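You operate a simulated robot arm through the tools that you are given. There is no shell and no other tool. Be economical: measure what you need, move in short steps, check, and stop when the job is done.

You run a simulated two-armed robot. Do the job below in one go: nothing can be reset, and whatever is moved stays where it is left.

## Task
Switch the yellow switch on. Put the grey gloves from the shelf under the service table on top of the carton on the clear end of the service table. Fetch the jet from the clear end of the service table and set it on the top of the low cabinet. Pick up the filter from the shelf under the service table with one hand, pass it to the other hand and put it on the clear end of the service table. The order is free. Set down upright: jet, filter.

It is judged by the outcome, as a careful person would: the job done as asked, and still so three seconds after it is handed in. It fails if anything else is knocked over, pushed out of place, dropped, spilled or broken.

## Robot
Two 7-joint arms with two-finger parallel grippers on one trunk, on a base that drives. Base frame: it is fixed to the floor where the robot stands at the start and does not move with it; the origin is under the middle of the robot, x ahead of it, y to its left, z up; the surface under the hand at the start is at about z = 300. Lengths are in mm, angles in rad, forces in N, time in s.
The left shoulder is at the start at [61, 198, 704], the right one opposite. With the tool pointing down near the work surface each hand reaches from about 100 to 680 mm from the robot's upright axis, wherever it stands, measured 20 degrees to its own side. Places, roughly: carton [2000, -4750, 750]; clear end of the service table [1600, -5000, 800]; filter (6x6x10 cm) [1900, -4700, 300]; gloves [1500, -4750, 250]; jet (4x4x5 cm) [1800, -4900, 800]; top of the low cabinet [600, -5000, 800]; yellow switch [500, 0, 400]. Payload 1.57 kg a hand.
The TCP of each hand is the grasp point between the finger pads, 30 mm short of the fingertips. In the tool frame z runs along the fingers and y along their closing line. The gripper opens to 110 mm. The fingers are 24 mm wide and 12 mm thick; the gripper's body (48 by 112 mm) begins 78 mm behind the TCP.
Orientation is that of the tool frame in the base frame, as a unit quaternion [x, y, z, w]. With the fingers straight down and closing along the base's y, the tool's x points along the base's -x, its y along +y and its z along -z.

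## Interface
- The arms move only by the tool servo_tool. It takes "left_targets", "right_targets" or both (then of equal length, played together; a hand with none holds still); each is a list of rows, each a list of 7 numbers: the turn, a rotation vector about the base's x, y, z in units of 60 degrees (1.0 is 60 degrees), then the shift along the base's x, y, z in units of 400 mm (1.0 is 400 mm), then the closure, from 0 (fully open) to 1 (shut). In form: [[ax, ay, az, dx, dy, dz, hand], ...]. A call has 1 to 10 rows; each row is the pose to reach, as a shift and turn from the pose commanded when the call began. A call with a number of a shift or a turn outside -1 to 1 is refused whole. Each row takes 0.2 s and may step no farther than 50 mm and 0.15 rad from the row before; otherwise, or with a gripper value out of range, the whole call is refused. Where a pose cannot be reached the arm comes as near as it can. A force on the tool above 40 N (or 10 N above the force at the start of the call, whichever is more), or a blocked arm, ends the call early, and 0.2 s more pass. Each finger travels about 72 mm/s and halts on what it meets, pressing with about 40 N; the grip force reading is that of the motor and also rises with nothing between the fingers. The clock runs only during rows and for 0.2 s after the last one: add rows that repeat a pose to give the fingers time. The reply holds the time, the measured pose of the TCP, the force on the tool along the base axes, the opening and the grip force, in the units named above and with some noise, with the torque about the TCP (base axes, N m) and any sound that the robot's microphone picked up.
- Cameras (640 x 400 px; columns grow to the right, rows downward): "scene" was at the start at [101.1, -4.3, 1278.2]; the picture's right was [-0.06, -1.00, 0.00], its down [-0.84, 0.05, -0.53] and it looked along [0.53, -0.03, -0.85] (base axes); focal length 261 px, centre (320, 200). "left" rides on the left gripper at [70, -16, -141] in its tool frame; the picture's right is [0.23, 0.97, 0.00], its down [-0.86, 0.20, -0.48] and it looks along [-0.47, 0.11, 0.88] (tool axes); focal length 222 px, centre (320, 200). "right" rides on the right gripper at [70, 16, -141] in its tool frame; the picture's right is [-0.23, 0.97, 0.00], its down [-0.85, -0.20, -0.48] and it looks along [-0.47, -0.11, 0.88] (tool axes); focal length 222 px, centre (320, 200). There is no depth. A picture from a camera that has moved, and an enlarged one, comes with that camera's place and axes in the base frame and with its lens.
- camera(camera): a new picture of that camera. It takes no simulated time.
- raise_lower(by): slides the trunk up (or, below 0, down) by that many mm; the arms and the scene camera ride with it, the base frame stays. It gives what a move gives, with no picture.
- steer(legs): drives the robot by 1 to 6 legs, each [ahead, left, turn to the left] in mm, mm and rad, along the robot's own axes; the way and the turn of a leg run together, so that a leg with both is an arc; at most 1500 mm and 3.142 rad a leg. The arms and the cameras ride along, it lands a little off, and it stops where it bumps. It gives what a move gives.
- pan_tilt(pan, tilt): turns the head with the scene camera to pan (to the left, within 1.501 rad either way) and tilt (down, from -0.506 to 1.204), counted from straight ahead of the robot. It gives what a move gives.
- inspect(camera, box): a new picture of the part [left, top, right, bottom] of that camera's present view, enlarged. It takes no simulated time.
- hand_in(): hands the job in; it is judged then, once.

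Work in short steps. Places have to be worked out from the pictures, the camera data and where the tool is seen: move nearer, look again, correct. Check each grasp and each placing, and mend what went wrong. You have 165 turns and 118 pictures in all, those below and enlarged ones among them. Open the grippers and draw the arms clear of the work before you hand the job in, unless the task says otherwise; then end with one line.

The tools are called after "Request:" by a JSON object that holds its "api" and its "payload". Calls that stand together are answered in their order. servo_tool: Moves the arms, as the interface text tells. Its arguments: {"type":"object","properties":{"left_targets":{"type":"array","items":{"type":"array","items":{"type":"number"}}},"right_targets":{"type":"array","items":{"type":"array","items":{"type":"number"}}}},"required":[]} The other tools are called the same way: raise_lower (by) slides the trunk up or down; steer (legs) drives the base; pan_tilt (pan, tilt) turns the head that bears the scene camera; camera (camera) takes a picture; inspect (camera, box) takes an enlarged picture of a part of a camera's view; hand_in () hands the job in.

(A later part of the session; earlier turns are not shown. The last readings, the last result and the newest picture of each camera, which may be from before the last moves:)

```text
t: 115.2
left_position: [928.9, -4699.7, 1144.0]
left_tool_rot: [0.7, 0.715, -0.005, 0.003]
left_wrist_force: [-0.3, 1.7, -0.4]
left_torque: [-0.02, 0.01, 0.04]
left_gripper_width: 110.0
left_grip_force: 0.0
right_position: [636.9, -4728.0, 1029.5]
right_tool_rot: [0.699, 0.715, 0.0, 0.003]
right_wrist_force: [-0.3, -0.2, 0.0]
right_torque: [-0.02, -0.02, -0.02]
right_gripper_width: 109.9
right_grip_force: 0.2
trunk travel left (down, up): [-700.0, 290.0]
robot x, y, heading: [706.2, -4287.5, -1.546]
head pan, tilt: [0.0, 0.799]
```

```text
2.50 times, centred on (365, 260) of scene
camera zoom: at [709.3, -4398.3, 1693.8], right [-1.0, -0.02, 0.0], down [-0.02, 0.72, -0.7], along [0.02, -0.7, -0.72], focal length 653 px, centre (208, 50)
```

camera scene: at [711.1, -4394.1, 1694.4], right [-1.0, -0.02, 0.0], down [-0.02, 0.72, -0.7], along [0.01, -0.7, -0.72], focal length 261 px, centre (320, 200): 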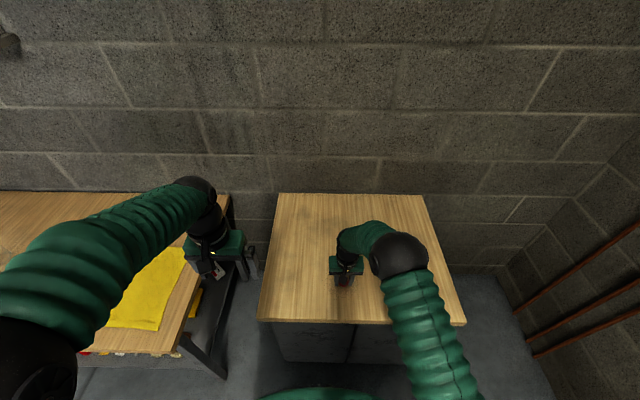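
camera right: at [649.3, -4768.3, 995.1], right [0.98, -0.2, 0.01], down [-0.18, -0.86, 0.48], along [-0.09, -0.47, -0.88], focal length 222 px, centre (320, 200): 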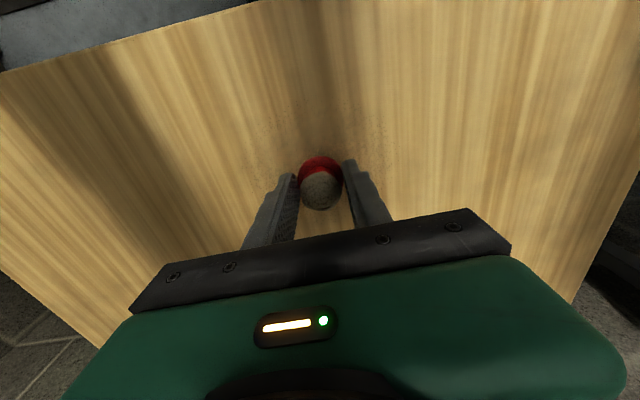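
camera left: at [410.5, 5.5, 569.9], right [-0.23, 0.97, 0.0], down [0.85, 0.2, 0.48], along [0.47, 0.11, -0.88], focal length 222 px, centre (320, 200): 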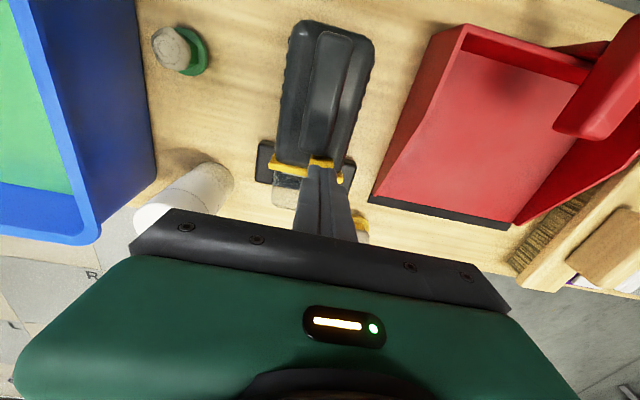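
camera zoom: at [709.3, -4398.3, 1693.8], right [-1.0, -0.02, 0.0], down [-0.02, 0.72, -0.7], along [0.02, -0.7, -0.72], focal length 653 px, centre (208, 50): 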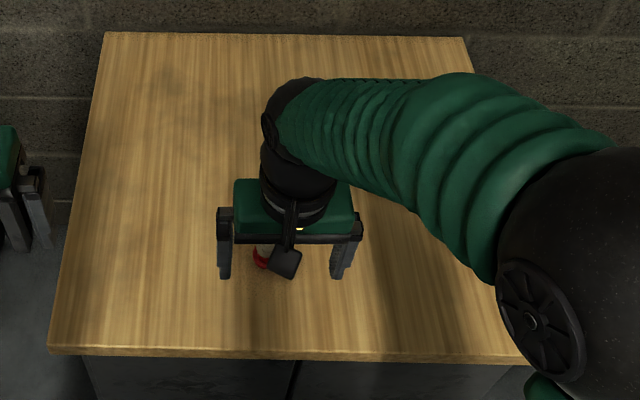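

The jet stands on the cabinet. I back off, return left to x≈1650, lower the trunk and look under the table at the shelf.

Request:
{"api": "steer", "payload": {"legs": [[-330, 0, -0.025], [0, 950, 0]]}}

Request:
{"api": "raise_lower", "payload": {"by": -600}}

Request:
{"api": "pan_tilt", "payload": {"pan": 0.0, "tilt": 0.5}}

Request:
{"api": "camera", "payload": {"camera": "scene"}}

```text
t: 122.0
left_position: [1873.0, -4394.1, 1143.9]
left_tool_rot: [0.718, 0.696, -0.004, 0.004]
left_wrist_force: [0.8, -0.3, -0.7]
left_torque: [-0.04, 0.01, -0.01]
left_gripper_width: 110.2
left_grip_force: 0.1
right_position: [1579.9, -4405.7, 1028.8]
right_tool_rot: [0.718, 0.696, 0.002, 0.003]
right_wrist_force: [-0.8, -0.1, -0.7]
right_torque: [-0.01, -0.03, 0.02]
right_gripper_width: 110.1
right_grip_force: 0.1
trunk travel left (down, up): [-700.0, 290.0]
robot x, y, heading: [1671.5, -3968.0, -1.607]
head pan, tilt: [0.0, 0.799]
```

```text
refused: -600 is not a number from -400 to 400
```

```text
t: 122.8
left_position: [1874.6, -4391.5, 1143.2]
left_tool_rot: [0.719, 0.695, -0.005, 0.005]
left_wrist_force: [-0.3, 0.1, -0.4]
left_torque: [0.01, -0.03, -0.03]
left_gripper_width: 110.1
left_grip_force: 0.1
right_position: [1581.4, -4404.6, 1030.0]
right_tool_rot: [0.717, 0.697, 0.0, 0.003]
right_wrist_force: [0.5, 1.2, 0.5]
right_torque: [-0.01, 0.01, 0.0]
right_gripper_width: 110.1
right_grip_force: 0.1
trunk travel left (down, up): [-700.0, 290.0]
robot x, y, heading: [1678.3, -3966.7, -1.605]
head pan, tilt: [0.0, 0.499]
```

```text
58 pictures are left
camera scene: at [1671.6, -4091.7, 1719.6], right [-1.0, 0.03, 0.0], down [0.01, 0.48, -0.88], along [-0.03, -0.88, -0.48], focal length 261 px, centre (320, 200)
```

scene: 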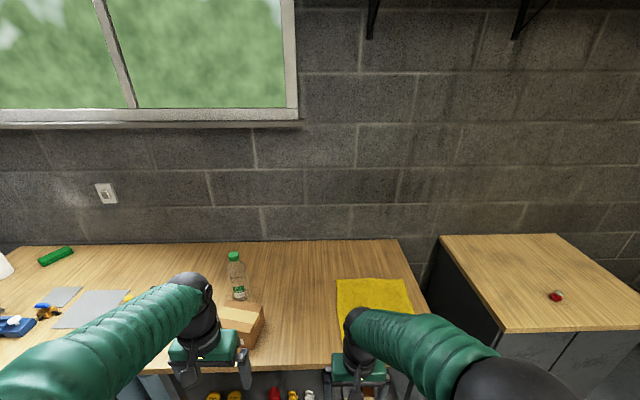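

I enlarge the jet on the cabinet to check that it stands upright.

Request:
{"api": "inspect", "payload": {"camera": "scene", "box": [525, 275, 589, 315]}}

Request:
{"api": "raise_lower", "payload": {"by": -400}}

```text
10.00 times, centred on (557, 295) of scene
camera zoom: at [1671.6, -4091.7, 1719.6], right [-1.0, 0.03, 0.0], down [0.01, 0.48, -0.88], along [-0.03, -0.88, -0.48], focal length 2612 px, centre (-2050, -750)
```

zoom: 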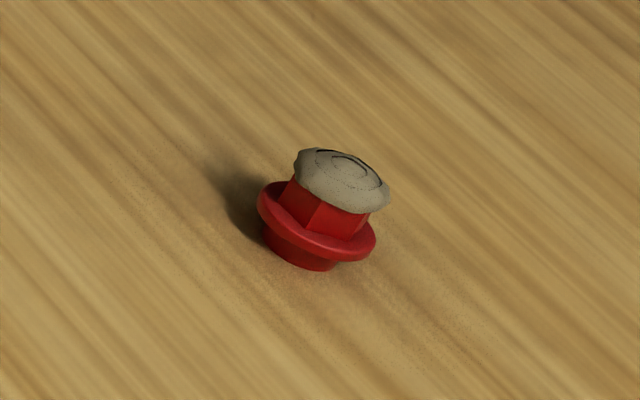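

```text
t: 126.7
left_position: [1875.3, -4391.4, 743.4]
left_tool_rot: [0.718, 0.696, -0.006, 0.004]
left_wrist_force: [0.0, 0.6, 0.4]
left_torque: [0.02, 0.0, 0.0]
left_gripper_width: 109.9
left_grip_force: 0.1
right_position: [1582.7, -4404.7, 629.9]
right_tool_rot: [0.718, 0.696, 0.0, 0.003]
right_wrist_force: [0.0, -0.3, -0.5]
right_torque: [0.02, 0.0, 0.01]
right_gripper_width: 109.8
right_grip_force: 0.1
trunk travel left (down, up): [-300.0, 690.0]
robot x, y, heading: [1674.4, -3964.0, -1.6]
head pan, tilt: [0.0, 0.499]
```

The jet stands upright. I lower the trunk another 250 mm and look into the shelf under the table.

Request:
{"api": "raise_lower", "payload": {"by": -250}}

Request:
{"api": "camera", "payload": {"camera": "scene"}}

```text
t: 129.2
left_position: [1875.3, -4391.2, 494.3]
left_tool_rot: [0.719, 0.695, -0.005, 0.004]
left_wrist_force: [-0.6, 0.7, 0.4]
left_torque: [0.02, -0.01, -0.01]
left_gripper_width: 109.9
left_grip_force: 0.0
right_position: [1582.8, -4404.7, 379.5]
right_tool_rot: [0.717, 0.697, 0.0, 0.003]
right_wrist_force: [-0.5, 0.7, 0.0]
right_torque: [0.03, -0.02, 0.03]
right_gripper_width: 109.8
right_grip_force: 0.0
trunk travel left (down, up): [-50.0, 940.0]
robot x, y, heading: [1676.4, -3964.5, -1.6]
head pan, tilt: [0.0, 0.499]
```

```text
56 pictures are left
camera scene: at [1672.0, -4090.4, 1069.7], right [-1.0, 0.03, 0.0], down [0.01, 0.48, -0.88], along [-0.03, -0.88, -0.48], focal length 261 px, centre (320, 200)
```

scene: 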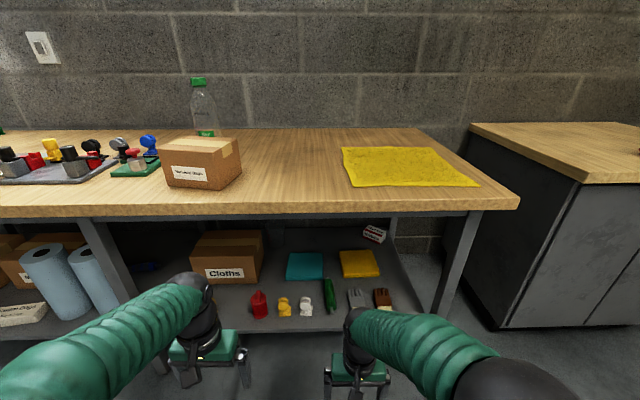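

The shelf front row shows red, yellow, white, green, grey and brown items. I enlarge them.

Request:
{"api": "inspect", "payload": {"camera": "scene", "box": [240, 250, 410, 330]}}

```text
3.76 times, centred on (325, 290) of scene
camera zoom: at [1672.0, -4090.4, 1069.7], right [-1.0, 0.03, 0.0], down [0.01, 0.48, -0.88], along [-0.03, -0.88, -0.48], focal length 983 px, centre (301, -139)
```

zoom: 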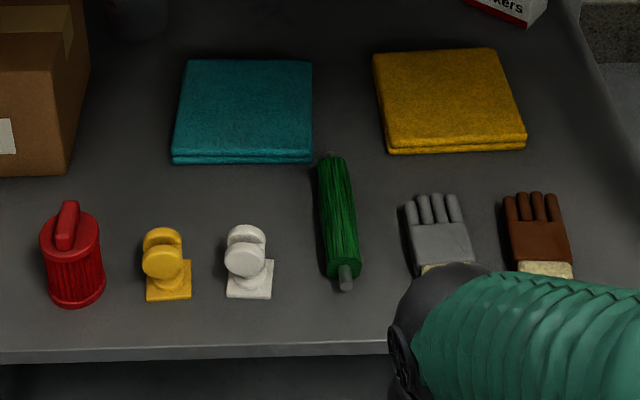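

The filter is the red pleated cylinder at the left, and the grey gloves are near [1497, −4820] on the shelf (z≈205). I pull the left hand back and tilt the right hand forward 30° for reaching under the table top.

Request:
{"api": "servo_tool", "payload": {"left_targets": [[0, 0, 0, 0, 0.08, -0.02, 0], [0, 0, 0, 0, 0.16, -0.04, 0], [0, 0, 0, 0, 0.24, -0.06, 0], [0, 0, 0, 0, 0.32, -0.08, 0]], "right_targets": [[-0.125, 0, 0, -0.01, 0.02, 0, 0], [-0.25, 0, 0, -0.02, 0.04, 0, 0], [-0.375, 0, 0, -0.03, 0.06, 0, 0], [-0.5, 0, 0, -0.04, 0.06, 0, 0]]}}

Request:
{"api": "steer", "payload": {"legs": [[170, 0, 0.03]]}}

Request:
{"api": "camera", "payload": {"camera": "right"}}

```text
t: 130.4
left_position: [1874.1, -4263.3, 463.0]
left_tool_rot: [0.718, 0.696, -0.004, 0.005]
left_wrist_force: [0.0, 0.2, 0.4]
left_torque: [0.02, 0.06, 0.02]
left_gripper_width: 110.3
left_grip_force: 0.1
right_position: [1458.3, -4391.7, 394.0]
right_tool_rot: [0.794, 0.546, -0.193, 0.187]
right_wrist_force: [-0.2, 2.1, -2.3]
right_torque: [-0.3, -0.03, 0.05]
right_gripper_width: 110.0
right_grip_force: 0.1
trunk travel left (down, up): [-50.0, 940.0]
robot x, y, heading: [1676.3, -3965.0, -1.607]
head pan, tilt: [0.0, 0.499]
stopped in row 4 (right hand): the arm was blocked; the commanded pose is now the measured one
```

```text
t: 131.8
left_position: [1879.1, -4424.6, 463.4]
left_tool_rot: [0.709, 0.705, -0.006, 0.004]
left_wrist_force: [1.2, -2.2, -2.3]
left_torque: [0.2, 0.13, -0.01]
left_gripper_width: 110.1
left_grip_force: 0.1
right_position: [1470.8, -4569.3, 396.0]
right_tool_rot: [0.784, 0.559, -0.19, 0.193]
right_wrist_force: [-1.2, 0.7, 12.5]
right_torque: [0.54, -0.41, 0.03]
right_gripper_width: 109.7
right_grip_force: 0.1
trunk travel left (down, up): [-50.0, 940.0]
robot x, y, heading: [1671.6, -4134.3, -1.573]
head pan, tilt: [0.0, 0.499]
```

```text
54 pictures are left
camera right: at [1518.2, -4444.1, 481.5], right [0.86, -0.47, 0.21], down [-0.41, -0.38, 0.83], along [-0.31, -0.8, -0.52], focal length 222 px, centre (320, 200)
```

right: 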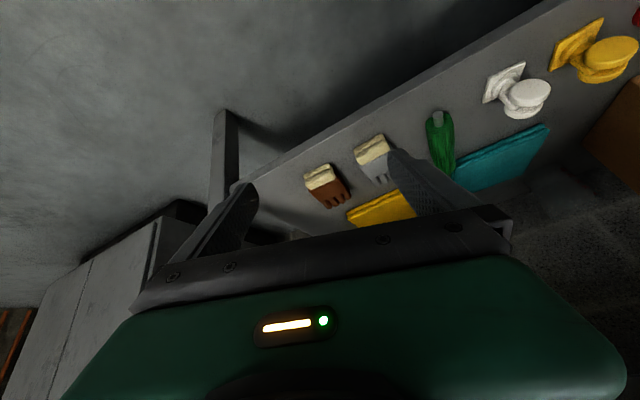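

The right arm got blocked and its pose shifted. I look with the head to see what it touches.

Request:
{"api": "pan_tilt", "payload": {"pan": -0.4, "tilt": 0.9}}

Request:
{"api": "camera", "payload": {"camera": "scene"}}

```text
t: 132.7
left_position: [1878.3, -4424.7, 463.6]
left_tool_rot: [0.709, 0.705, -0.005, 0.005]
left_wrist_force: [0.7, -0.6, -2.6]
left_torque: [0.13, 0.18, -0.03]
left_gripper_width: 110.0
left_grip_force: 0.0
right_position: [1465.0, -4568.4, 396.5]
right_tool_rot: [0.787, 0.553, -0.189, 0.196]
right_wrist_force: [-6.0, 0.1, 7.5]
right_torque: [0.39, -0.62, 0.25]
right_gripper_width: 110.1
right_grip_force: 0.0
trunk travel left (down, up): [-50.0, 940.0]
robot x, y, heading: [1673.8, -4132.7, -1.574]
head pan, tilt: [-0.4, 0.901]
```

```text
53 pictures are left
camera scene: at [1642.6, -4235.7, 1035.8], right [-0.92, 0.39, 0.0], down [0.31, 0.72, -0.62], along [-0.24, -0.57, -0.78], focal length 261 px, centre (320, 200)
```

scene: 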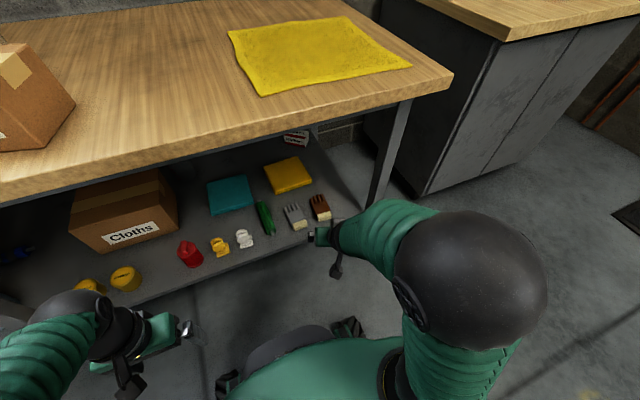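

Nothing around it is touched; it was probably a wrist limit or self-contact near the body. I extend the hand forward toward the gloves and undo the yaw.

Request:
{"api": "servo_tool", "payload": {"right_targets": [[0, 0, 0.11, 0.02, -0.08, 0.0, 0], [0, 0, 0.22, 0.04, -0.16, 0, 0], [0, 0, 0.33, 0.07, -0.24, -0.04, 0], [0, 0, 0.33, 0.08, -0.31, -0.1, 0]]}}

Request:
{"api": "camera", "payload": {"camera": "right"}}

```text
t: 133.7
left_position: [1880.2, -4425.6, 464.2]
left_tool_rot: [0.708, 0.706, -0.005, 0.005]
left_wrist_force: [0.1, 0.0, -0.8]
left_torque: [0.0, 0.01, -0.04]
left_gripper_width: 110.0
left_grip_force: 0.0
right_position: [1503.7, -4690.4, 355.3]
right_tool_rot: [0.675, 0.686, -0.153, 0.224]
right_wrist_force: [-0.5, -0.7, 0.6]
right_torque: [-0.01, 0.0, 0.0]
right_gripper_width: 110.1
right_grip_force: 0.0
trunk travel left (down, up): [-50.0, 940.0]
robot x, y, heading: [1671.7, -4138.0, -1.574]
head pan, tilt: [-0.4, 0.901]
```

```text
52 pictures are left
camera right: at [1506.3, -4557.0, 441.5], right [0.97, -0.15, 0.21], down [-0.26, -0.5, 0.83], along [-0.03, -0.85, -0.52], focal length 222 px, centre (320, 200)
```

right: 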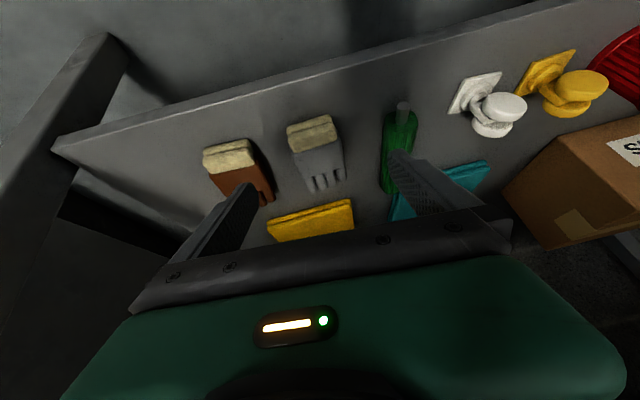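

Free now. The grey gloves are at about [1502, −4816] on the shelf at z≈198, between brown gloves and a green roller. I level the roll, narrow the opening to about 85 mm and approach above them.

Request:
{"api": "servo_tool", "payload": {"right_targets": [[0, 0.045, 0, 0, -0.1, -0.02, 0.15], [0, 0.094, 0, 0, -0.18, -0.06, 0.23], [0, 0.094, 0, 0, -0.25, -0.13, 0.23]]}}

Request:
{"api": "camera", "payload": {"camera": "right"}}

```text
t: 134.5
left_position: [1878.7, -4425.4, 463.3]
left_tool_rot: [0.709, 0.705, -0.006, 0.004]
left_wrist_force: [0.3, -0.2, 0.2]
left_torque: [-0.01, 0.0, 0.0]
left_gripper_width: 110.1
left_grip_force: 0.1
right_position: [1500.8, -4791.3, 302.5]
right_tool_rot: [0.667, 0.696, -0.186, 0.19]
right_wrist_force: [-0.1, -0.4, -0.4]
right_torque: [0.02, 0.01, 0.0]
right_gripper_width: 84.9
right_grip_force: 0.0
trunk travel left (down, up): [-50.0, 940.0]
robot x, y, heading: [1672.7, -4133.5, -1.575]
head pan, tilt: [-0.4, 0.901]
```

```text
51 pictures are left
camera right: at [1512.0, -4657.7, 387.9], right [0.98, -0.15, 0.11], down [-0.17, -0.5, 0.85], along [-0.08, -0.85, -0.51], focal length 222 px, centre (320, 200)
```

right: 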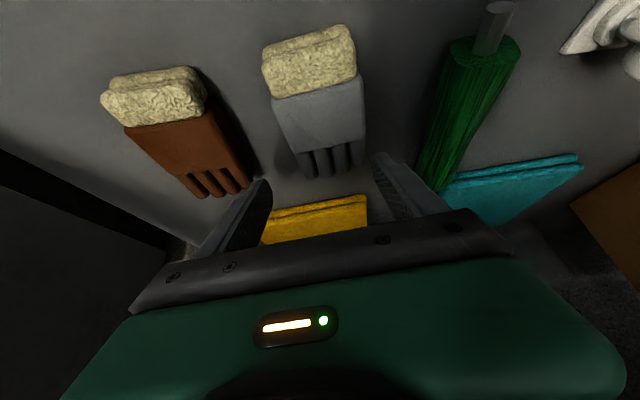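

The grey gloves lie lengthwise along y from about −4735 to −4895, about 80 mm wide, centred at x≈1509. I open fully and descend around them.

Request:
{"api": "servo_tool", "payload": {"right_targets": [[0, 0, 0, 0.02, 0, 0, 0], [0, 0, 0, 0.02, -0.01, -0.05, 0], [0, 0, 0, 0.02, -0.022, -0.1, 0], [0, 0, 0, 0.02, -0.022, -0.14, 0], [0, 0, 0, 0.02, -0.022, -0.165, 0]]}}

Request:
{"api": "camera", "payload": {"camera": "right"}}

```text
t: 135.3
left_position: [1878.7, -4423.8, 465.8]
left_tool_rot: [0.709, 0.706, -0.007, 0.005]
left_wrist_force: [0.2, -0.1, 0.8]
left_torque: [-0.01, -0.02, 0.0]
left_gripper_width: 110.1
left_grip_force: 0.0
right_position: [1512.1, -4800.7, 271.6]
right_tool_rot: [0.665, 0.696, -0.188, 0.194]
right_wrist_force: [-1.8, 16.1, 20.3]
right_torque: [0.46, -1.17, 0.97]
right_gripper_width: 109.5
right_grip_force: 0.1
trunk travel left (down, up): [-50.0, 940.0]
robot x, y, heading: [1671.9, -4131.4, -1.576]
head pan, tilt: [-0.4, 0.901]
stopped in row 4 (right hand): the force on the tool passed its limit at 100 N (the readings are from after the stop); the commanded pose is now the measured one
```

```text
50 pictures are left
camera right: at [1522.5, -4665.9, 356.5], right [0.98, -0.15, 0.11], down [-0.17, -0.49, 0.85], along [-0.07, -0.86, -0.51], focal length 222 px, centre (320, 200)
```

right: 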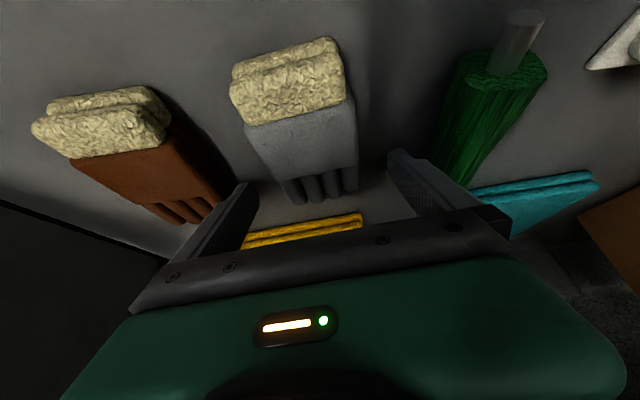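

The +x fingertip touched at z≈240, so the shelf is really at z≈240 and the gloves lie closer, at y −4714 to −4840 and about 62 mm wide. I rise a little, move back 33 mm over the palm, settle 2–3 mm above the shelf and close.

Request:
{"api": "servo_tool", "payload": {"right_targets": [[0, 0, 0, 0, 0, 0.02, 0], [0, 0, 0, 0, 0.04, 0.02, 0], [0, 0, 0, 0, 0.082, 0.02, 0], [0, 0, 0, 0, 0.082, 0.008, 0], [0, 0, 0, 0, 0.082, 0.008, 0.3], [0, 0, 0, 0, 0.082, 0.008, 0.6], [0, 0, 0, 0, 0.082, 0.008, 0.6], [0, 0, 0, 0, 0.082, 0.008, 0.6]]}}

Request:
{"api": "camera", "payload": {"camera": "right"}}

```text
t: 137.1
left_position: [1879.7, -4426.4, 463.1]
left_tool_rot: [0.709, 0.705, -0.006, 0.004]
left_wrist_force: [-0.3, 0.7, -0.2]
left_torque: [-0.01, 0.05, 0.01]
left_gripper_width: 110.1
left_grip_force: 0.1
right_position: [1511.3, -4769.2, 273.3]
right_tool_rot: [0.666, 0.696, -0.187, 0.192]
right_wrist_force: [-0.6, 0.2, 3.7]
right_torque: [-0.1, -0.14, 0.08]
right_gripper_width: 59.1
right_grip_force: 39.7
trunk travel left (down, up): [-50.0, 940.0]
robot x, y, heading: [1669.6, -4133.8, -1.581]
head pan, tilt: [-0.4, 0.901]
```

```text
49 pictures are left
camera right: at [1521.9, -4634.6, 356.9], right [0.98, -0.15, 0.11], down [-0.17, -0.49, 0.85], along [-0.08, -0.86, -0.51], focal length 222 px, centre (320, 200)
```

right: 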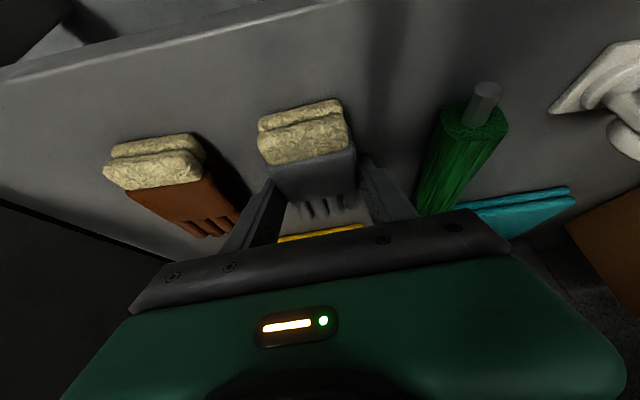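

The gloves are gripped (59 mm, 40 N). I lift them 50 mm and back the robot out from under the table.

Request:
{"api": "servo_tool", "payload": {"right_targets": [[0, 0, 0, 0, 0, 0.03, 0.7], [0, 0, 0, 0, 0, 0.08, 0.7], [0, 0, 0, 0, 0.01, 0.14, 0.7]]}}

Request:
{"api": "steer", "payload": {"legs": [[-330, 0, 0]]}}

Request:
{"api": "camera", "payload": {"camera": "right"}}

```text
t: 137.9
left_position: [1878.7, -4425.7, 463.1]
left_tool_rot: [0.709, 0.705, -0.006, 0.004]
left_wrist_force: [0.8, -0.2, 0.1]
left_torque: [0.02, 0.03, 0.0]
left_gripper_width: 109.9
left_grip_force: 0.0
right_position: [1511.4, -4763.6, 328.2]
right_tool_rot: [0.667, 0.696, -0.186, 0.191]
right_wrist_force: [-0.7, 0.6, -0.2]
right_torque: [-0.02, 0.03, -0.01]
right_gripper_width: 59.0
right_grip_force: 39.8
trunk travel left (down, up): [-50.0, 940.0]
robot x, y, heading: [1672.4, -4134.3, -1.576]
head pan, tilt: [-0.4, 0.901]
```

```text
t: 140.1
left_position: [1880.7, -4092.3, 463.0]
left_tool_rot: [0.711, 0.703, -0.006, 0.004]
left_wrist_force: [0.4, -0.8, 0.4]
left_torque: [0.03, 0.01, 0.0]
left_gripper_width: 110.2
left_grip_force: 0.0
right_position: [1510.0, -4430.1, 327.5]
right_tool_rot: [0.668, 0.694, -0.188, 0.192]
right_wrist_force: [0.7, -0.1, -0.2]
right_torque: [0.03, -0.01, -0.01]
right_gripper_width: 59.2
right_grip_force: 39.6
trunk travel left (down, up): [-50.0, 940.0]
robot x, y, heading: [1675.6, -3802.6, -1.582]
head pan, tilt: [-0.4, 0.901]
```

```text
48 pictures are left
camera right: at [1521.6, -4296.1, 413.0], right [0.98, -0.16, 0.11], down [-0.18, -0.49, 0.85], along [-0.08, -0.86, -0.51], focal length 222 px, centre (320, 200)
```

right: 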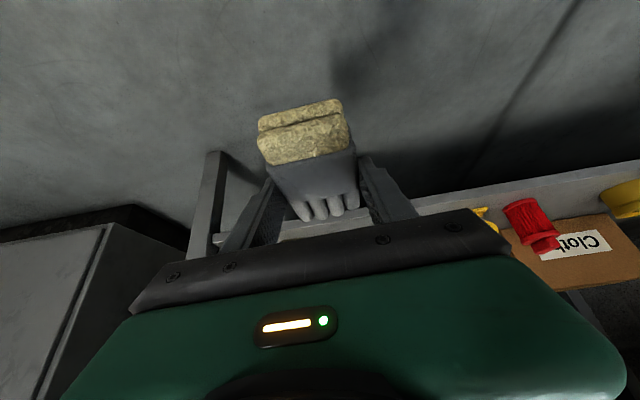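

The gloves are held well. I raise the trunk, move left so the right hand lines up with the carton, and look.

Request:
{"api": "raise_lower", "payload": {"by": 400}}

Request:
{"api": "raise_lower", "payload": {"by": 300}}

Request:
{"api": "steer", "payload": {"legs": [[0, 430, 0.01], [150, 0, 0]]}}

Request:
{"api": "pan_tilt", "payload": {"pan": -0.2, "tilt": 0.8}}

Request:
{"api": "camera", "payload": {"camera": "scene"}}

```text
t: 143.9
left_position: [1879.3, -4093.4, 863.7]
left_tool_rot: [0.711, 0.703, -0.005, 0.004]
left_wrist_force: [0.5, 0.3, 0.1]
left_torque: [0.0, -0.03, 0.01]
left_gripper_width: 110.1
left_grip_force: 0.1
right_position: [1509.5, -4429.4, 728.7]
right_tool_rot: [0.668, 0.694, -0.188, 0.191]
right_wrist_force: [-0.1, -0.3, -1.3]
right_torque: [-0.01, -0.03, -0.01]
right_gripper_width: 59.3
right_grip_force: 40.0
trunk travel left (down, up): [-450.0, 540.0]
robot x, y, heading: [1674.4, -3802.1, -1.581]
head pan, tilt: [-0.4, 0.901]
```

```text
t: 146.9
left_position: [1880.6, -4093.3, 1163.3]
left_tool_rot: [0.71, 0.704, -0.005, 0.004]
left_wrist_force: [1.0, -0.4, -0.2]
left_torque: [-0.03, 0.0, -0.01]
left_gripper_width: 109.8
left_grip_force: 0.0
right_position: [1509.3, -4430.6, 1028.8]
right_tool_rot: [0.669, 0.694, -0.187, 0.191]
right_wrist_force: [0.1, 0.4, -0.7]
right_torque: [-0.02, 0.05, 0.01]
right_gripper_width: 58.8
right_grip_force: 39.9
trunk travel left (down, up): [-750.0, 240.0]
robot x, y, heading: [1672.9, -3801.7, -1.577]
head pan, tilt: [-0.4, 0.901]
```

```text
t: 150.6
left_position: [2319.2, -4245.8, 1165.6]
left_tool_rot: [0.708, 0.706, -0.006, 0.007]
left_wrist_force: [-0.4, 0.7, -0.8]
left_torque: [0.0, 0.04, 0.0]
left_gripper_width: 109.9
left_grip_force: 0.1
right_position: [1953.6, -4586.4, 1029.0]
right_tool_rot: [0.666, 0.695, -0.187, 0.194]
right_wrist_force: [0.6, -0.4, -1.0]
right_torque: [-0.03, 0.0, -0.03]
right_gripper_width: 58.8
right_grip_force: 40.0
trunk travel left (down, up): [-750.0, 240.0]
robot x, y, heading: [2116.4, -3961.9, -1.575]
head pan, tilt: [-0.4, 0.901]
```

```text
t: 151.3
left_position: [2320.9, -4249.8, 1163.8]
left_tool_rot: [0.709, 0.705, -0.005, 0.004]
left_wrist_force: [0.1, 0.6, 0.1]
left_torque: [-0.03, -0.05, 0.02]
left_gripper_width: 110.1
left_grip_force: 0.1
right_position: [1955.0, -4587.5, 1028.1]
right_tool_rot: [0.666, 0.696, -0.186, 0.193]
right_wrist_force: [0.2, 1.0, 0.3]
right_torque: [-0.01, -0.01, 0.03]
right_gripper_width: 58.8
right_grip_force: 39.5
trunk travel left (down, up): [-750.0, 240.0]
robot x, y, heading: [2116.9, -3957.5, -1.575]
head pan, tilt: [-0.201, 0.799]
```

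```text
47 pictures are left
camera scene: at [2097.3, -4071.0, 1743.7], right [-0.98, 0.2, 0.0], down [0.15, 0.7, -0.7], along [-0.14, -0.68, -0.72], focal length 261 px, centre (320, 200)
```

scene: 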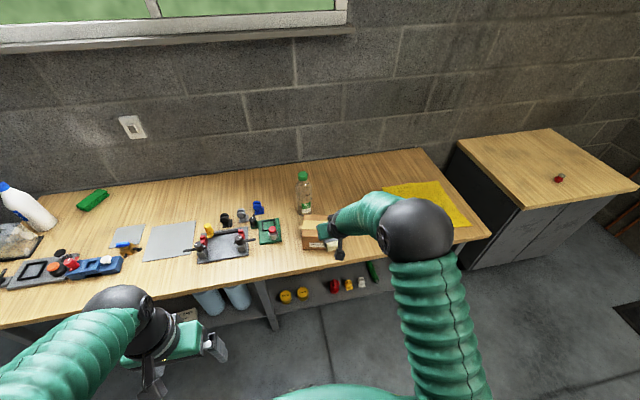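

The carton is just under the right hand. I take the right camera view to measure it.

Request:
{"api": "camera", "payload": {"camera": "right"}}

Request:
{"api": "inspect", "payload": {"camera": "scene", "box": [270, 180, 366, 260]}}

```text
46 pictures are left
camera right: at [1965.0, -4454.2, 1113.0], right [0.98, -0.15, 0.11], down [-0.18, -0.49, 0.85], along [-0.07, -0.86, -0.51], focal length 222 px, centre (320, 200)
```

right: 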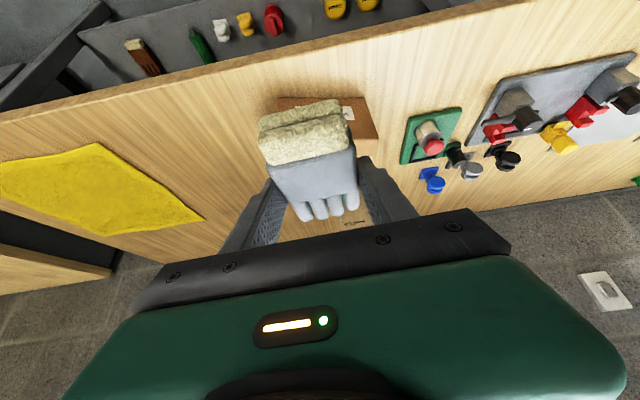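

```text
5.00 times, centred on (318, 220) of scene
camera zoom: at [2097.3, -4071.0, 1743.7], right [-0.98, 0.2, 0.0], down [0.15, 0.7, -0.7], along [-0.14, -0.68, -0.72], focal length 1306 px, centre (330, 100)
```

zoom: 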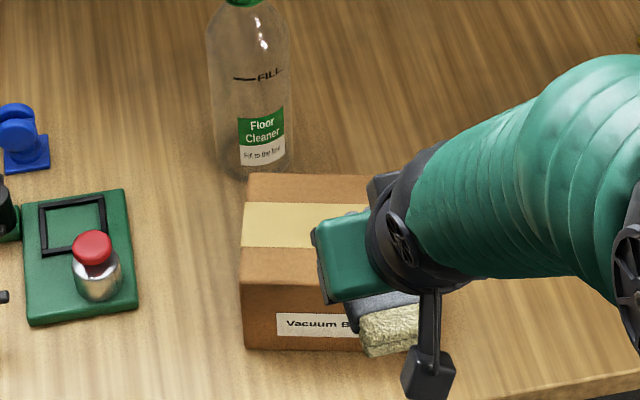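

The carton's top is at z≈885, centred near [1965, −4739], about 150×107 mm and turned about 12°. I drive 145 mm forward so the gloves come over it.

Request:
{"api": "steer", "payload": {"legs": [[145, 0, 0]]}}

Request:
{"api": "camera", "payload": {"camera": "right"}}

```text
t: 152.7
left_position: [2325.7, -4387.4, 1163.7]
left_tool_rot: [0.708, 0.706, -0.006, 0.006]
left_wrist_force: [0.2, 0.1, -0.5]
left_torque: [0.0, 0.02, -0.01]
left_gripper_width: 110.1
left_grip_force: 0.2
right_position: [1956.5, -4728.2, 1029.4]
right_tool_rot: [0.665, 0.697, -0.187, 0.193]
right_wrist_force: [0.0, 0.1, -0.6]
right_torque: [0.01, 0.01, 0.03]
right_gripper_width: 59.1
right_grip_force: 40.3
trunk travel left (down, up): [-750.0, 240.0]
robot x, y, heading: [2114.9, -4103.1, -1.576]
head pan, tilt: [-0.201, 0.799]
```

```text
44 pictures are left
camera right: at [1967.8, -4594.3, 1114.3], right [0.98, -0.15, 0.11], down [-0.17, -0.49, 0.85], along [-0.07, -0.86, -0.51], focal length 222 px, centre (320, 200)
```

right: 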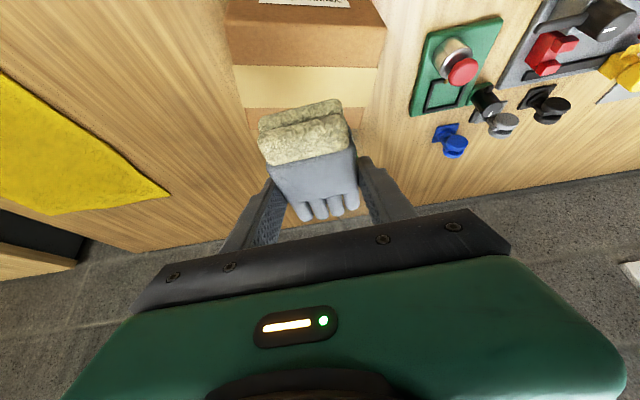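

The carton's tape line confirms its centre at about [1960, −4738]. I lower the gloves onto it, slowly at the end.

Request:
{"api": "servo_tool", "payload": {"right_targets": [[0, 0, 0, 0.009, -0.005, -0.1, 0.7], [0, 0, 0, 0.009, -0.005, -0.19, 0.7], [0, 0, 0, 0.009, -0.005, -0.24, 0.7], [0, 0, 0, 0.009, -0.005, -0.256, 0.7], [0, 0, 0, 0.009, -0.005, -0.264, 0.7], [0, 0, 0, 0.009, -0.005, -0.272, 0.7], [0, 0, 0, 0.009, -0.005, -0.28, 0.7]]}}

Request:
{"api": "camera", "payload": {"camera": "right"}}

```text
t: 154.3
left_position: [2323.3, -4390.9, 1163.9]
left_tool_rot: [0.708, 0.706, -0.006, 0.004]
left_wrist_force: [0.0, 0.5, -0.2]
left_torque: [-0.01, -0.05, 0.0]
left_gripper_width: 110.0
left_grip_force: 0.0
right_position: [1959.2, -4731.7, 915.3]
right_tool_rot: [0.666, 0.696, -0.187, 0.192]
right_wrist_force: [0.5, -0.6, -0.6]
right_torque: [0.03, -0.01, 0.02]
right_gripper_width: 58.9
right_grip_force: 39.8
trunk travel left (down, up): [-750.0, 240.0]
robot x, y, heading: [2115.6, -4100.9, -1.574]
head pan, tilt: [-0.201, 0.799]
```

```text
43 pictures are left
camera right: at [1969.9, -4598.3, 1001.2], right [0.98, -0.15, 0.11], down [-0.17, -0.49, 0.85], along [-0.07, -0.86, -0.51], focal length 222 px, centre (320, 200)
```

right: 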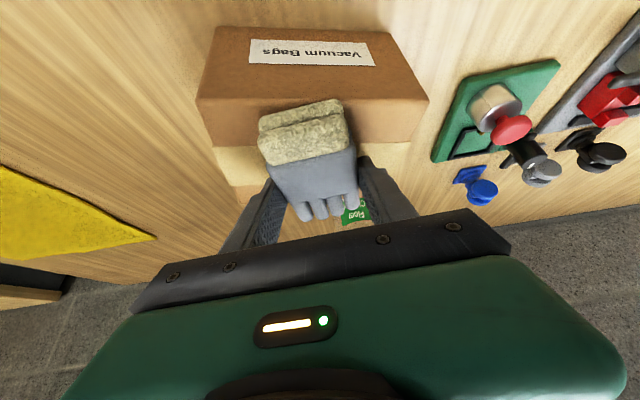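

No contact yet; two views put the carton top at z≈870 and its centre at y≈−4748. I shift 9 mm forward and continue down in small steps.

Request:
{"api": "servo_tool", "payload": {"right_targets": [[0, 0, 0, -0.004, -0.022, -0.008, 0.7], [0, 0, 0, -0.004, -0.022, -0.016, 0.7], [0, 0, 0, -0.004, -0.022, -0.022, 0.7], [0, 0, 0, -0.004, -0.022, -0.028, 0.7], [0, 0, 0, -0.004, -0.022, -0.034, 0.7]]}}

```text
t: 155.5
left_position: [2324.2, -4386.6, 1164.9]
left_tool_rot: [0.709, 0.705, -0.007, 0.006]
left_wrist_force: [0.3, -0.2, -0.1]
left_torque: [0.02, 0.0, 0.0]
left_gripper_width: 110.3
left_grip_force: 0.0
right_position: [1958.7, -4742.5, 911.6]
right_tool_rot: [0.664, 0.695, -0.193, 0.198]
right_wrist_force: [0.2, 11.9, 21.9]
right_torque: [0.85, -0.4, 0.22]
right_gripper_width: 59.0
right_grip_force: 40.3
trunk travel left (down, up): [-750.0, 240.0]
robot x, y, heading: [2119.7, -4103.4, -1.577]
head pan, tilt: [-0.201, 0.799]
stopped in row 5 (right hand): the force on the tool passed its limit at 42 N (the readings are from after the stop); the commanded pose is now the measured one
```

Contact made (≈22 N up). I check with a picture before releasing.

Request:
{"api": "camera", "payload": {"camera": "right"}}

Request:
{"api": "inspect", "payload": {"camera": "scene", "box": [280, 190, 376, 260]}}

```text
42 pictures are left
camera right: at [1969.8, -4607.0, 994.4], right [0.98, -0.15, 0.12], down [-0.17, -0.48, 0.86], along [-0.07, -0.87, -0.5], focal length 222 px, centre (320, 200)
```

right: 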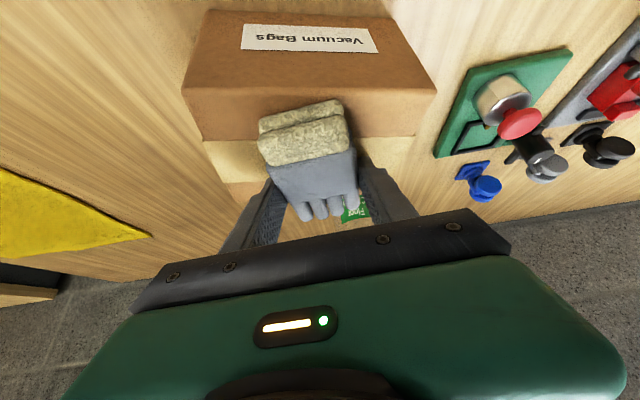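

```text
5.71 times, centred on (328, 225) of scene
camera zoom: at [2101.3, -4205.8, 1744.3], right [-0.98, 0.2, 0.0], down [0.14, 0.7, -0.7], along [-0.14, -0.68, -0.71], focal length 1493 px, centre (274, 57)
```

zoom: 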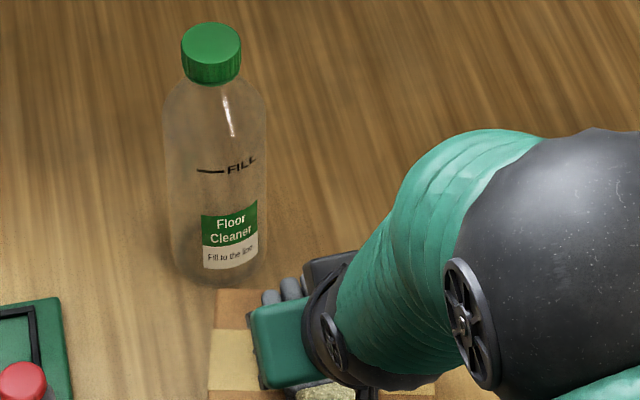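

The gloves rest on the middle of the carton. I ease up 2 mm, open, and withdraw upward.

Request:
{"api": "servo_tool", "payload": {"right_targets": [[0, 0, 0, 0, 0, 0.004, 0.7], [0, 0, 0, 0, 0, 0.004, 0.4], [0, 0, 0, 0, 0, 0.004, 0.2], [0, 0, 0, 0, 0, 0.004, 0.2], [0, 0, 0, 0, 0.02, 0.06, 0.2], [0, 0, 0, 0, 0.06, 0.14, 0.2], [0, 0, 0, 0, 0.12, 0.23, 0.1], [0, 0, 0, 0, 0.2, 0.31, 0]]}}

Request:
{"api": "camera", "payload": {"camera": "right"}}

```text
t: 157.3
left_position: [2323.1, -4389.6, 1163.9]
left_tool_rot: [0.708, 0.706, -0.005, 0.005]
left_wrist_force: [-0.1, -0.5, -0.7]
left_torque: [0.0, 0.03, 0.01]
left_gripper_width: 110.0
left_grip_force: 0.0
right_position: [1956.8, -4661.6, 1027.7]
right_tool_rot: [0.665, 0.695, -0.191, 0.196]
right_wrist_force: [1.0, 0.2, -0.4]
right_torque: [-0.02, 0.01, -0.01]
right_gripper_width: 109.7
right_grip_force: 0.1
trunk travel left (down, up): [-750.0, 240.0]
robot x, y, heading: [2116.4, -4098.1, -1.574]
head pan, tilt: [-0.201, 0.799]
```

```text
40 pictures are left
camera right: at [1968.4, -4527.9, 1112.4], right [0.98, -0.15, 0.12], down [-0.17, -0.48, 0.86], along [-0.07, -0.86, -0.5], focal length 222 px, centre (320, 200)
```

right: 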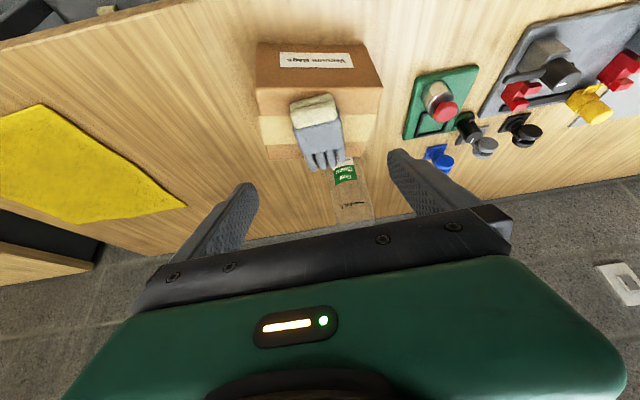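

The gloves lie on the carton and everything else stands. Now the filter: I back off, move right to x≈1725, and lower the trunk for the shelf.

Request:
{"api": "steer", "payload": {"legs": [[-300, 0, 0], [0, -390, 0]]}}

Request:
{"api": "raise_lower", "payload": {"by": -400}}

Request:
{"api": "raise_lower", "payload": {"by": -300}}

Request:
{"api": "camera", "payload": {"camera": "scene"}}

```text
t: 161.4
left_position: [1947.3, -4093.6, 1162.7]
left_tool_rot: [0.707, 0.707, -0.009, 0.0]
left_wrist_force: [1.0, 0.1, 0.3]
left_torque: [0.03, 0.07, 0.02]
left_gripper_width: 109.9
left_grip_force: 0.1
right_position: [1580.1, -4367.7, 1029.4]
right_tool_rot: [0.662, 0.698, -0.192, 0.191]
right_wrist_force: [0.1, 1.1, 0.9]
right_torque: [0.03, 0.05, -0.01]
right_gripper_width: 110.0
right_grip_force: 0.1
trunk travel left (down, up): [-750.0, 240.0]
robot x, y, heading: [1722.9, -3801.9, -1.567]
head pan, tilt: [-0.201, 0.799]
```

```text
t: 165.2
left_position: [1935.7, -4086.7, 765.4]
left_tool_rot: [0.707, 0.707, -0.008, 0.006]
left_wrist_force: [1.0, -0.7, 0.6]
left_torque: [0.02, -0.03, 0.0]
left_gripper_width: 109.9
left_grip_force: 0.1
right_position: [1571.1, -4361.3, 630.4]
right_tool_rot: [0.663, 0.697, -0.191, 0.197]
right_wrist_force: [0.2, -0.3, -0.2]
right_torque: [-0.02, -0.03, 0.03]
right_gripper_width: 110.1
right_grip_force: 0.2
trunk travel left (down, up): [-350.0, 640.0]
robot x, y, heading: [1724.3, -3802.0, -1.569]
head pan, tilt: [-0.201, 0.799]
```

```text
t: 168.2
left_position: [1933.9, -4086.3, 465.4]
left_tool_rot: [0.708, 0.707, -0.007, 0.006]
left_wrist_force: [0.2, -0.1, -0.5]
left_torque: [-0.01, 0.01, 0.0]
left_gripper_width: 109.9
left_grip_force: 0.1
right_position: [1570.8, -4359.8, 332.5]
right_tool_rot: [0.663, 0.696, -0.192, 0.196]
right_wrist_force: [-0.7, 0.2, -0.5]
right_torque: [0.01, 0.0, -0.02]
right_gripper_width: 109.9
right_grip_force: 0.0
trunk travel left (down, up): [-50.0, 940.0]
robot x, y, heading: [1723.2, -3801.7, -1.573]
head pan, tilt: [-0.201, 0.799]
```

```text
39 pictures are left
camera scene: at [1715.4, -3914.3, 1045.2], right [-0.98, 0.2, 0.01], down [0.14, 0.7, -0.7], along [-0.14, -0.68, -0.72], focal length 261 px, centre (320, 200)
```

scene: 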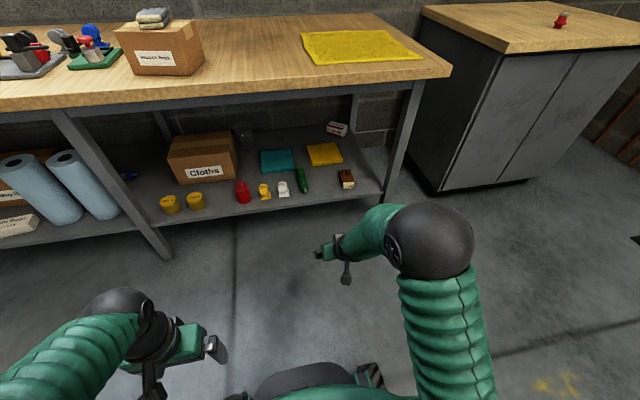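

The view is clear: jet upright, gloves on the carton. I extend the left hand forward while tilting it 60° toward horizontal.

Request:
{"api": "servo_tool", "payload": {"left_targets": [[0, 0, 0, -0.01, -0.11, 0, 0], [-0.125, 0, 0, -0.03, -0.22, 0, 0], [-0.25, 0, 0, -0.05, -0.3, -0.02, 0], [-0.375, 0, 0, -0.07, -0.37, -0.04, 0], [-0.5, 0, 0, -0.09, -0.43, -0.07, 0], [-0.625, 0, 0, -0.11, -0.49, -0.1, 0], [-0.75, 0, 0, -0.13, -0.55, -0.13, 0], [-0.875, 0, 0, -0.15, -0.61, -0.16, 0], [-1, 0, 0, -0.15, -0.65, -0.18, 0]]}}

Request:
{"api": "camera", "payload": {"camera": "left"}}

```text
t: 169.9
left_position: [1993.6, -4332.9, 482.7]
left_tool_rot: [0.485, 0.726, -0.36, 0.328]
left_wrist_force: [0.0, -0.7, -0.4]
left_torque: [0.05, -0.03, 0.03]
left_gripper_width: 110.1
left_grip_force: 0.0
left hand out of reach, approached as far as the arm can: row 6
right_position: [1570.0, -4361.0, 331.2]
right_tool_rot: [0.662, 0.696, -0.192, 0.201]
right_wrist_force: [0.1, -0.2, -0.5]
right_torque: [0.0, -0.04, 0.04]
right_gripper_width: 109.8
right_grip_force: 0.1
trunk travel left (down, up): [-50.0, 940.0]
robot x, y, heading: [1725.5, -3803.6, -1.57]
head pan, tilt: [-0.201, 0.799]
stopped in row 8 (left hand): the arm was blocked; the commanded pose is now the measured one
```

```text
38 pictures are left
camera left: at [1937.9, -4184.7, 501.0], right [0.84, 0.37, -0.39], down [0.4, 0.06, 0.92], along [0.36, -0.93, -0.1], focal length 222 px, centre (320, 200)
```

left: 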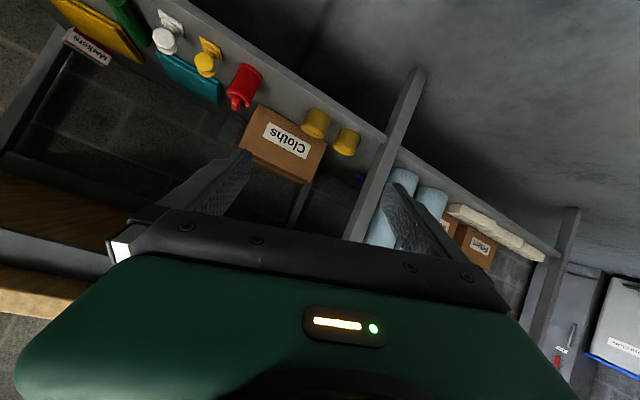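

The arm limits near the body yawed the hand. A tilted hand needs more extension, so I reach further forward (about 660 mm ahead of the axis) while undoing the yaw.

Request:
{"api": "servo_tool", "payload": {"left_targets": [[0, 0, -0.08, -0.05, -0.08, 0, 0], [0, 0, -0.16, -0.1, -0.15, -0.03, 0], [0, 0, -0.24, -0.15, -0.22, -0.07, 0], [0, 0, -0.31, -0.21, -0.28, -0.11, 0], [0, 0, -0.377, -0.28, -0.32, -0.15, 0]]}}

Request:
{"api": "camera", "payload": {"camera": "left"}}

```text
t: 171.2
left_position: [1880.0, -4457.0, 417.4]
left_tool_rot: [0.621, 0.616, -0.415, 0.249]
left_wrist_force: [0.3, 0.4, 0.5]
left_torque: [-0.02, 0.02, 0.0]
left_gripper_width: 109.8
left_grip_force: 0.1
right_position: [1570.7, -4359.5, 332.1]
right_tool_rot: [0.662, 0.697, -0.191, 0.199]
right_wrist_force: [-0.4, 0.1, 0.7]
right_torque: [0.0, 0.0, -0.02]
right_gripper_width: 110.3
right_grip_force: 0.0
trunk travel left (down, up): [-50.0, 940.0]
robot x, y, heading: [1725.7, -3799.8, -1.572]
head pan, tilt: [-0.201, 0.799]
```

```text
37 pictures are left
camera left: at [1885.1, -4299.4, 437.5], right [0.92, 0.01, -0.38], down [0.38, -0.11, 0.92], along [-0.03, -0.99, -0.11], focal length 222 px, centre (320, 200)
```

left: 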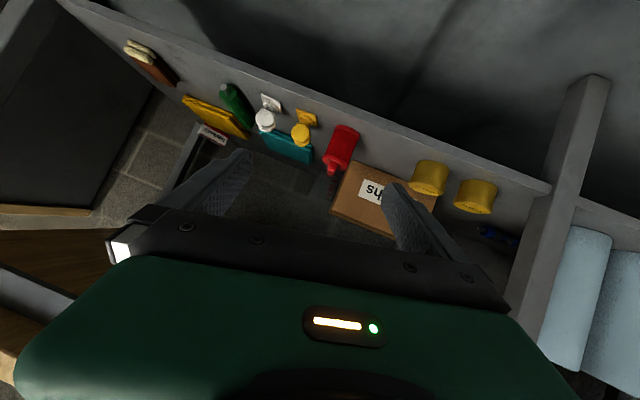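

Good: the hand points forward and down, and the filter is at x≈1878. I correct the roll, narrow the opening, lower to z≈310, and drive 150 mm forward.

Request:
{"api": "servo_tool", "payload": {"left_targets": [[0, -0.1, 0, 0, 0, -0.08, 0.1], [0, -0.195, 0, 0, 0, -0.17, 0.22], [0, -0.195, 0, 0, 0, -0.26, 0.22]]}}

Request:
{"api": "steer", "payload": {"legs": [[150, 0, 0]]}}

Request:
{"api": "camera", "payload": {"camera": "left"}}

```text
t: 171.9
left_position: [1880.5, -4457.6, 316.3]
left_tool_rot: [0.66, 0.588, -0.348, 0.312]
left_wrist_force: [0.4, -0.4, 0.1]
left_torque: [0.04, 0.01, -0.02]
left_gripper_width: 85.7
left_grip_force: 0.1
right_position: [1568.7, -4360.2, 331.5]
right_tool_rot: [0.662, 0.697, -0.192, 0.199]
right_wrist_force: [0.9, -0.3, 0.5]
right_torque: [0.01, -0.01, 0.0]
right_gripper_width: 110.4
right_grip_force: 0.1
trunk travel left (down, up): [-50.0, 940.0]
robot x, y, heading: [1724.9, -3804.0, -1.572]
head pan, tilt: [-0.201, 0.799]
```

```text
t: 173.3
left_position: [1880.8, -4606.3, 315.0]
left_tool_rot: [0.66, 0.588, -0.349, 0.312]
left_wrist_force: [-0.5, 0.1, 1.0]
left_torque: [0.01, -0.01, -0.01]
left_gripper_width: 86.0
left_grip_force: 0.0
right_position: [1570.6, -4508.3, 330.5]
right_tool_rot: [0.662, 0.697, -0.191, 0.199]
right_wrist_force: [0.4, -0.1, 0.3]
right_torque: [0.02, -0.03, 0.03]
right_gripper_width: 110.1
right_grip_force: 0.0
trunk travel left (down, up): [-50.0, 940.0]
robot x, y, heading: [1727.0, -3950.6, -1.57]
head pan, tilt: [-0.201, 0.799]
```

```text
36 pictures are left
camera left: at [1882.5, -4448.0, 334.9], right [0.98, 0.02, -0.19], down [0.19, -0.11, 0.98], along [0.0, -0.99, -0.11], focal length 222 px, centre (320, 200)
```

left: 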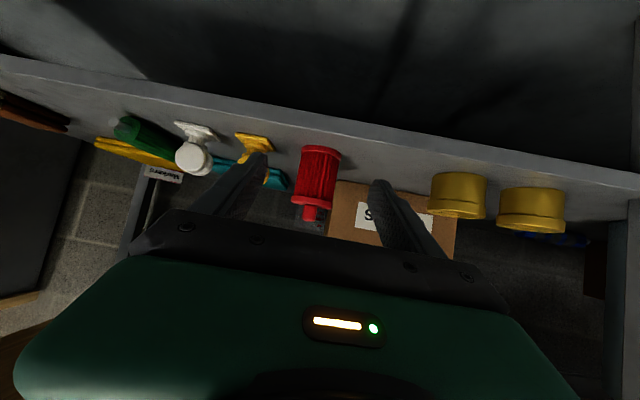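

The filter axis is at x≈1872, y≈−4735. I align x, lower to z≈280, then drive 90 mm so the open fingers start straddling it.

Request:
{"api": "servo_tool", "payload": {"left_targets": [[0, 0, 0, -0.022, 0, -0.05, 0.22], [0, 0, 0, -0.022, 0, -0.087, 0.22]]}}

Request:
{"api": "steer", "payload": {"legs": [[85, 0, 0]]}}

Request:
{"api": "camera", "payload": {"camera": "left"}}

```text
t: 173.9
left_position: [1873.5, -4604.7, 281.5]
left_tool_rot: [0.659, 0.589, -0.348, 0.313]
left_wrist_force: [-0.9, -0.6, 0.4]
left_torque: [0.04, -0.01, -0.02]
left_gripper_width: 86.0
left_grip_force: 0.0
right_position: [1570.4, -4508.2, 330.4]
right_tool_rot: [0.661, 0.697, -0.191, 0.2]
right_wrist_force: [0.1, -0.5, -0.1]
right_torque: [-0.01, 0.01, -0.04]
right_gripper_width: 110.1
right_grip_force: 0.0
trunk travel left (down, up): [-50.0, 940.0]
robot x, y, heading: [1729.2, -3950.0, -1.568]
head pan, tilt: [-0.201, 0.799]
```

```text
t: 175.0
left_position: [1874.8, -4687.0, 282.2]
left_tool_rot: [0.659, 0.588, -0.349, 0.313]
left_wrist_force: [0.0, -0.4, 1.2]
left_torque: [-0.04, -0.01, 0.0]
left_gripper_width: 85.7
left_grip_force: 0.1
right_position: [1570.9, -4591.9, 332.6]
right_tool_rot: [0.661, 0.697, -0.191, 0.2]
right_wrist_force: [0.3, -0.1, 0.2]
right_torque: [0.02, -0.03, -0.01]
right_gripper_width: 109.8
right_grip_force: 0.0
trunk travel left (down, up): [-50.0, 940.0]
robot x, y, heading: [1729.0, -4033.8, -1.568]
head pan, tilt: [-0.201, 0.799]
```

```text
35 pictures are left
camera left: at [1875.3, -4530.4, 301.6], right [0.98, 0.02, -0.19], down [0.19, -0.11, 0.98], along [0.0, -0.99, -0.11], focal length 222 px, centre (320, 200)
```

left: 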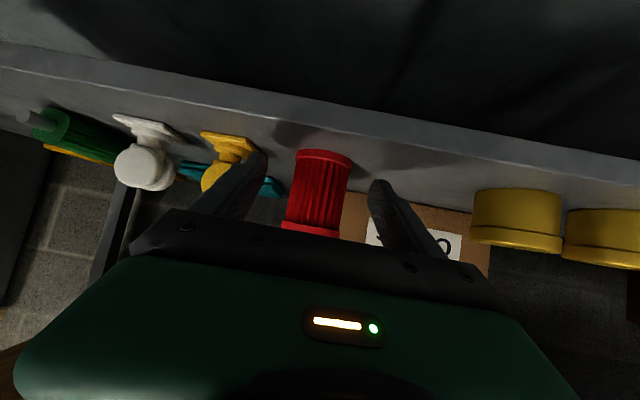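

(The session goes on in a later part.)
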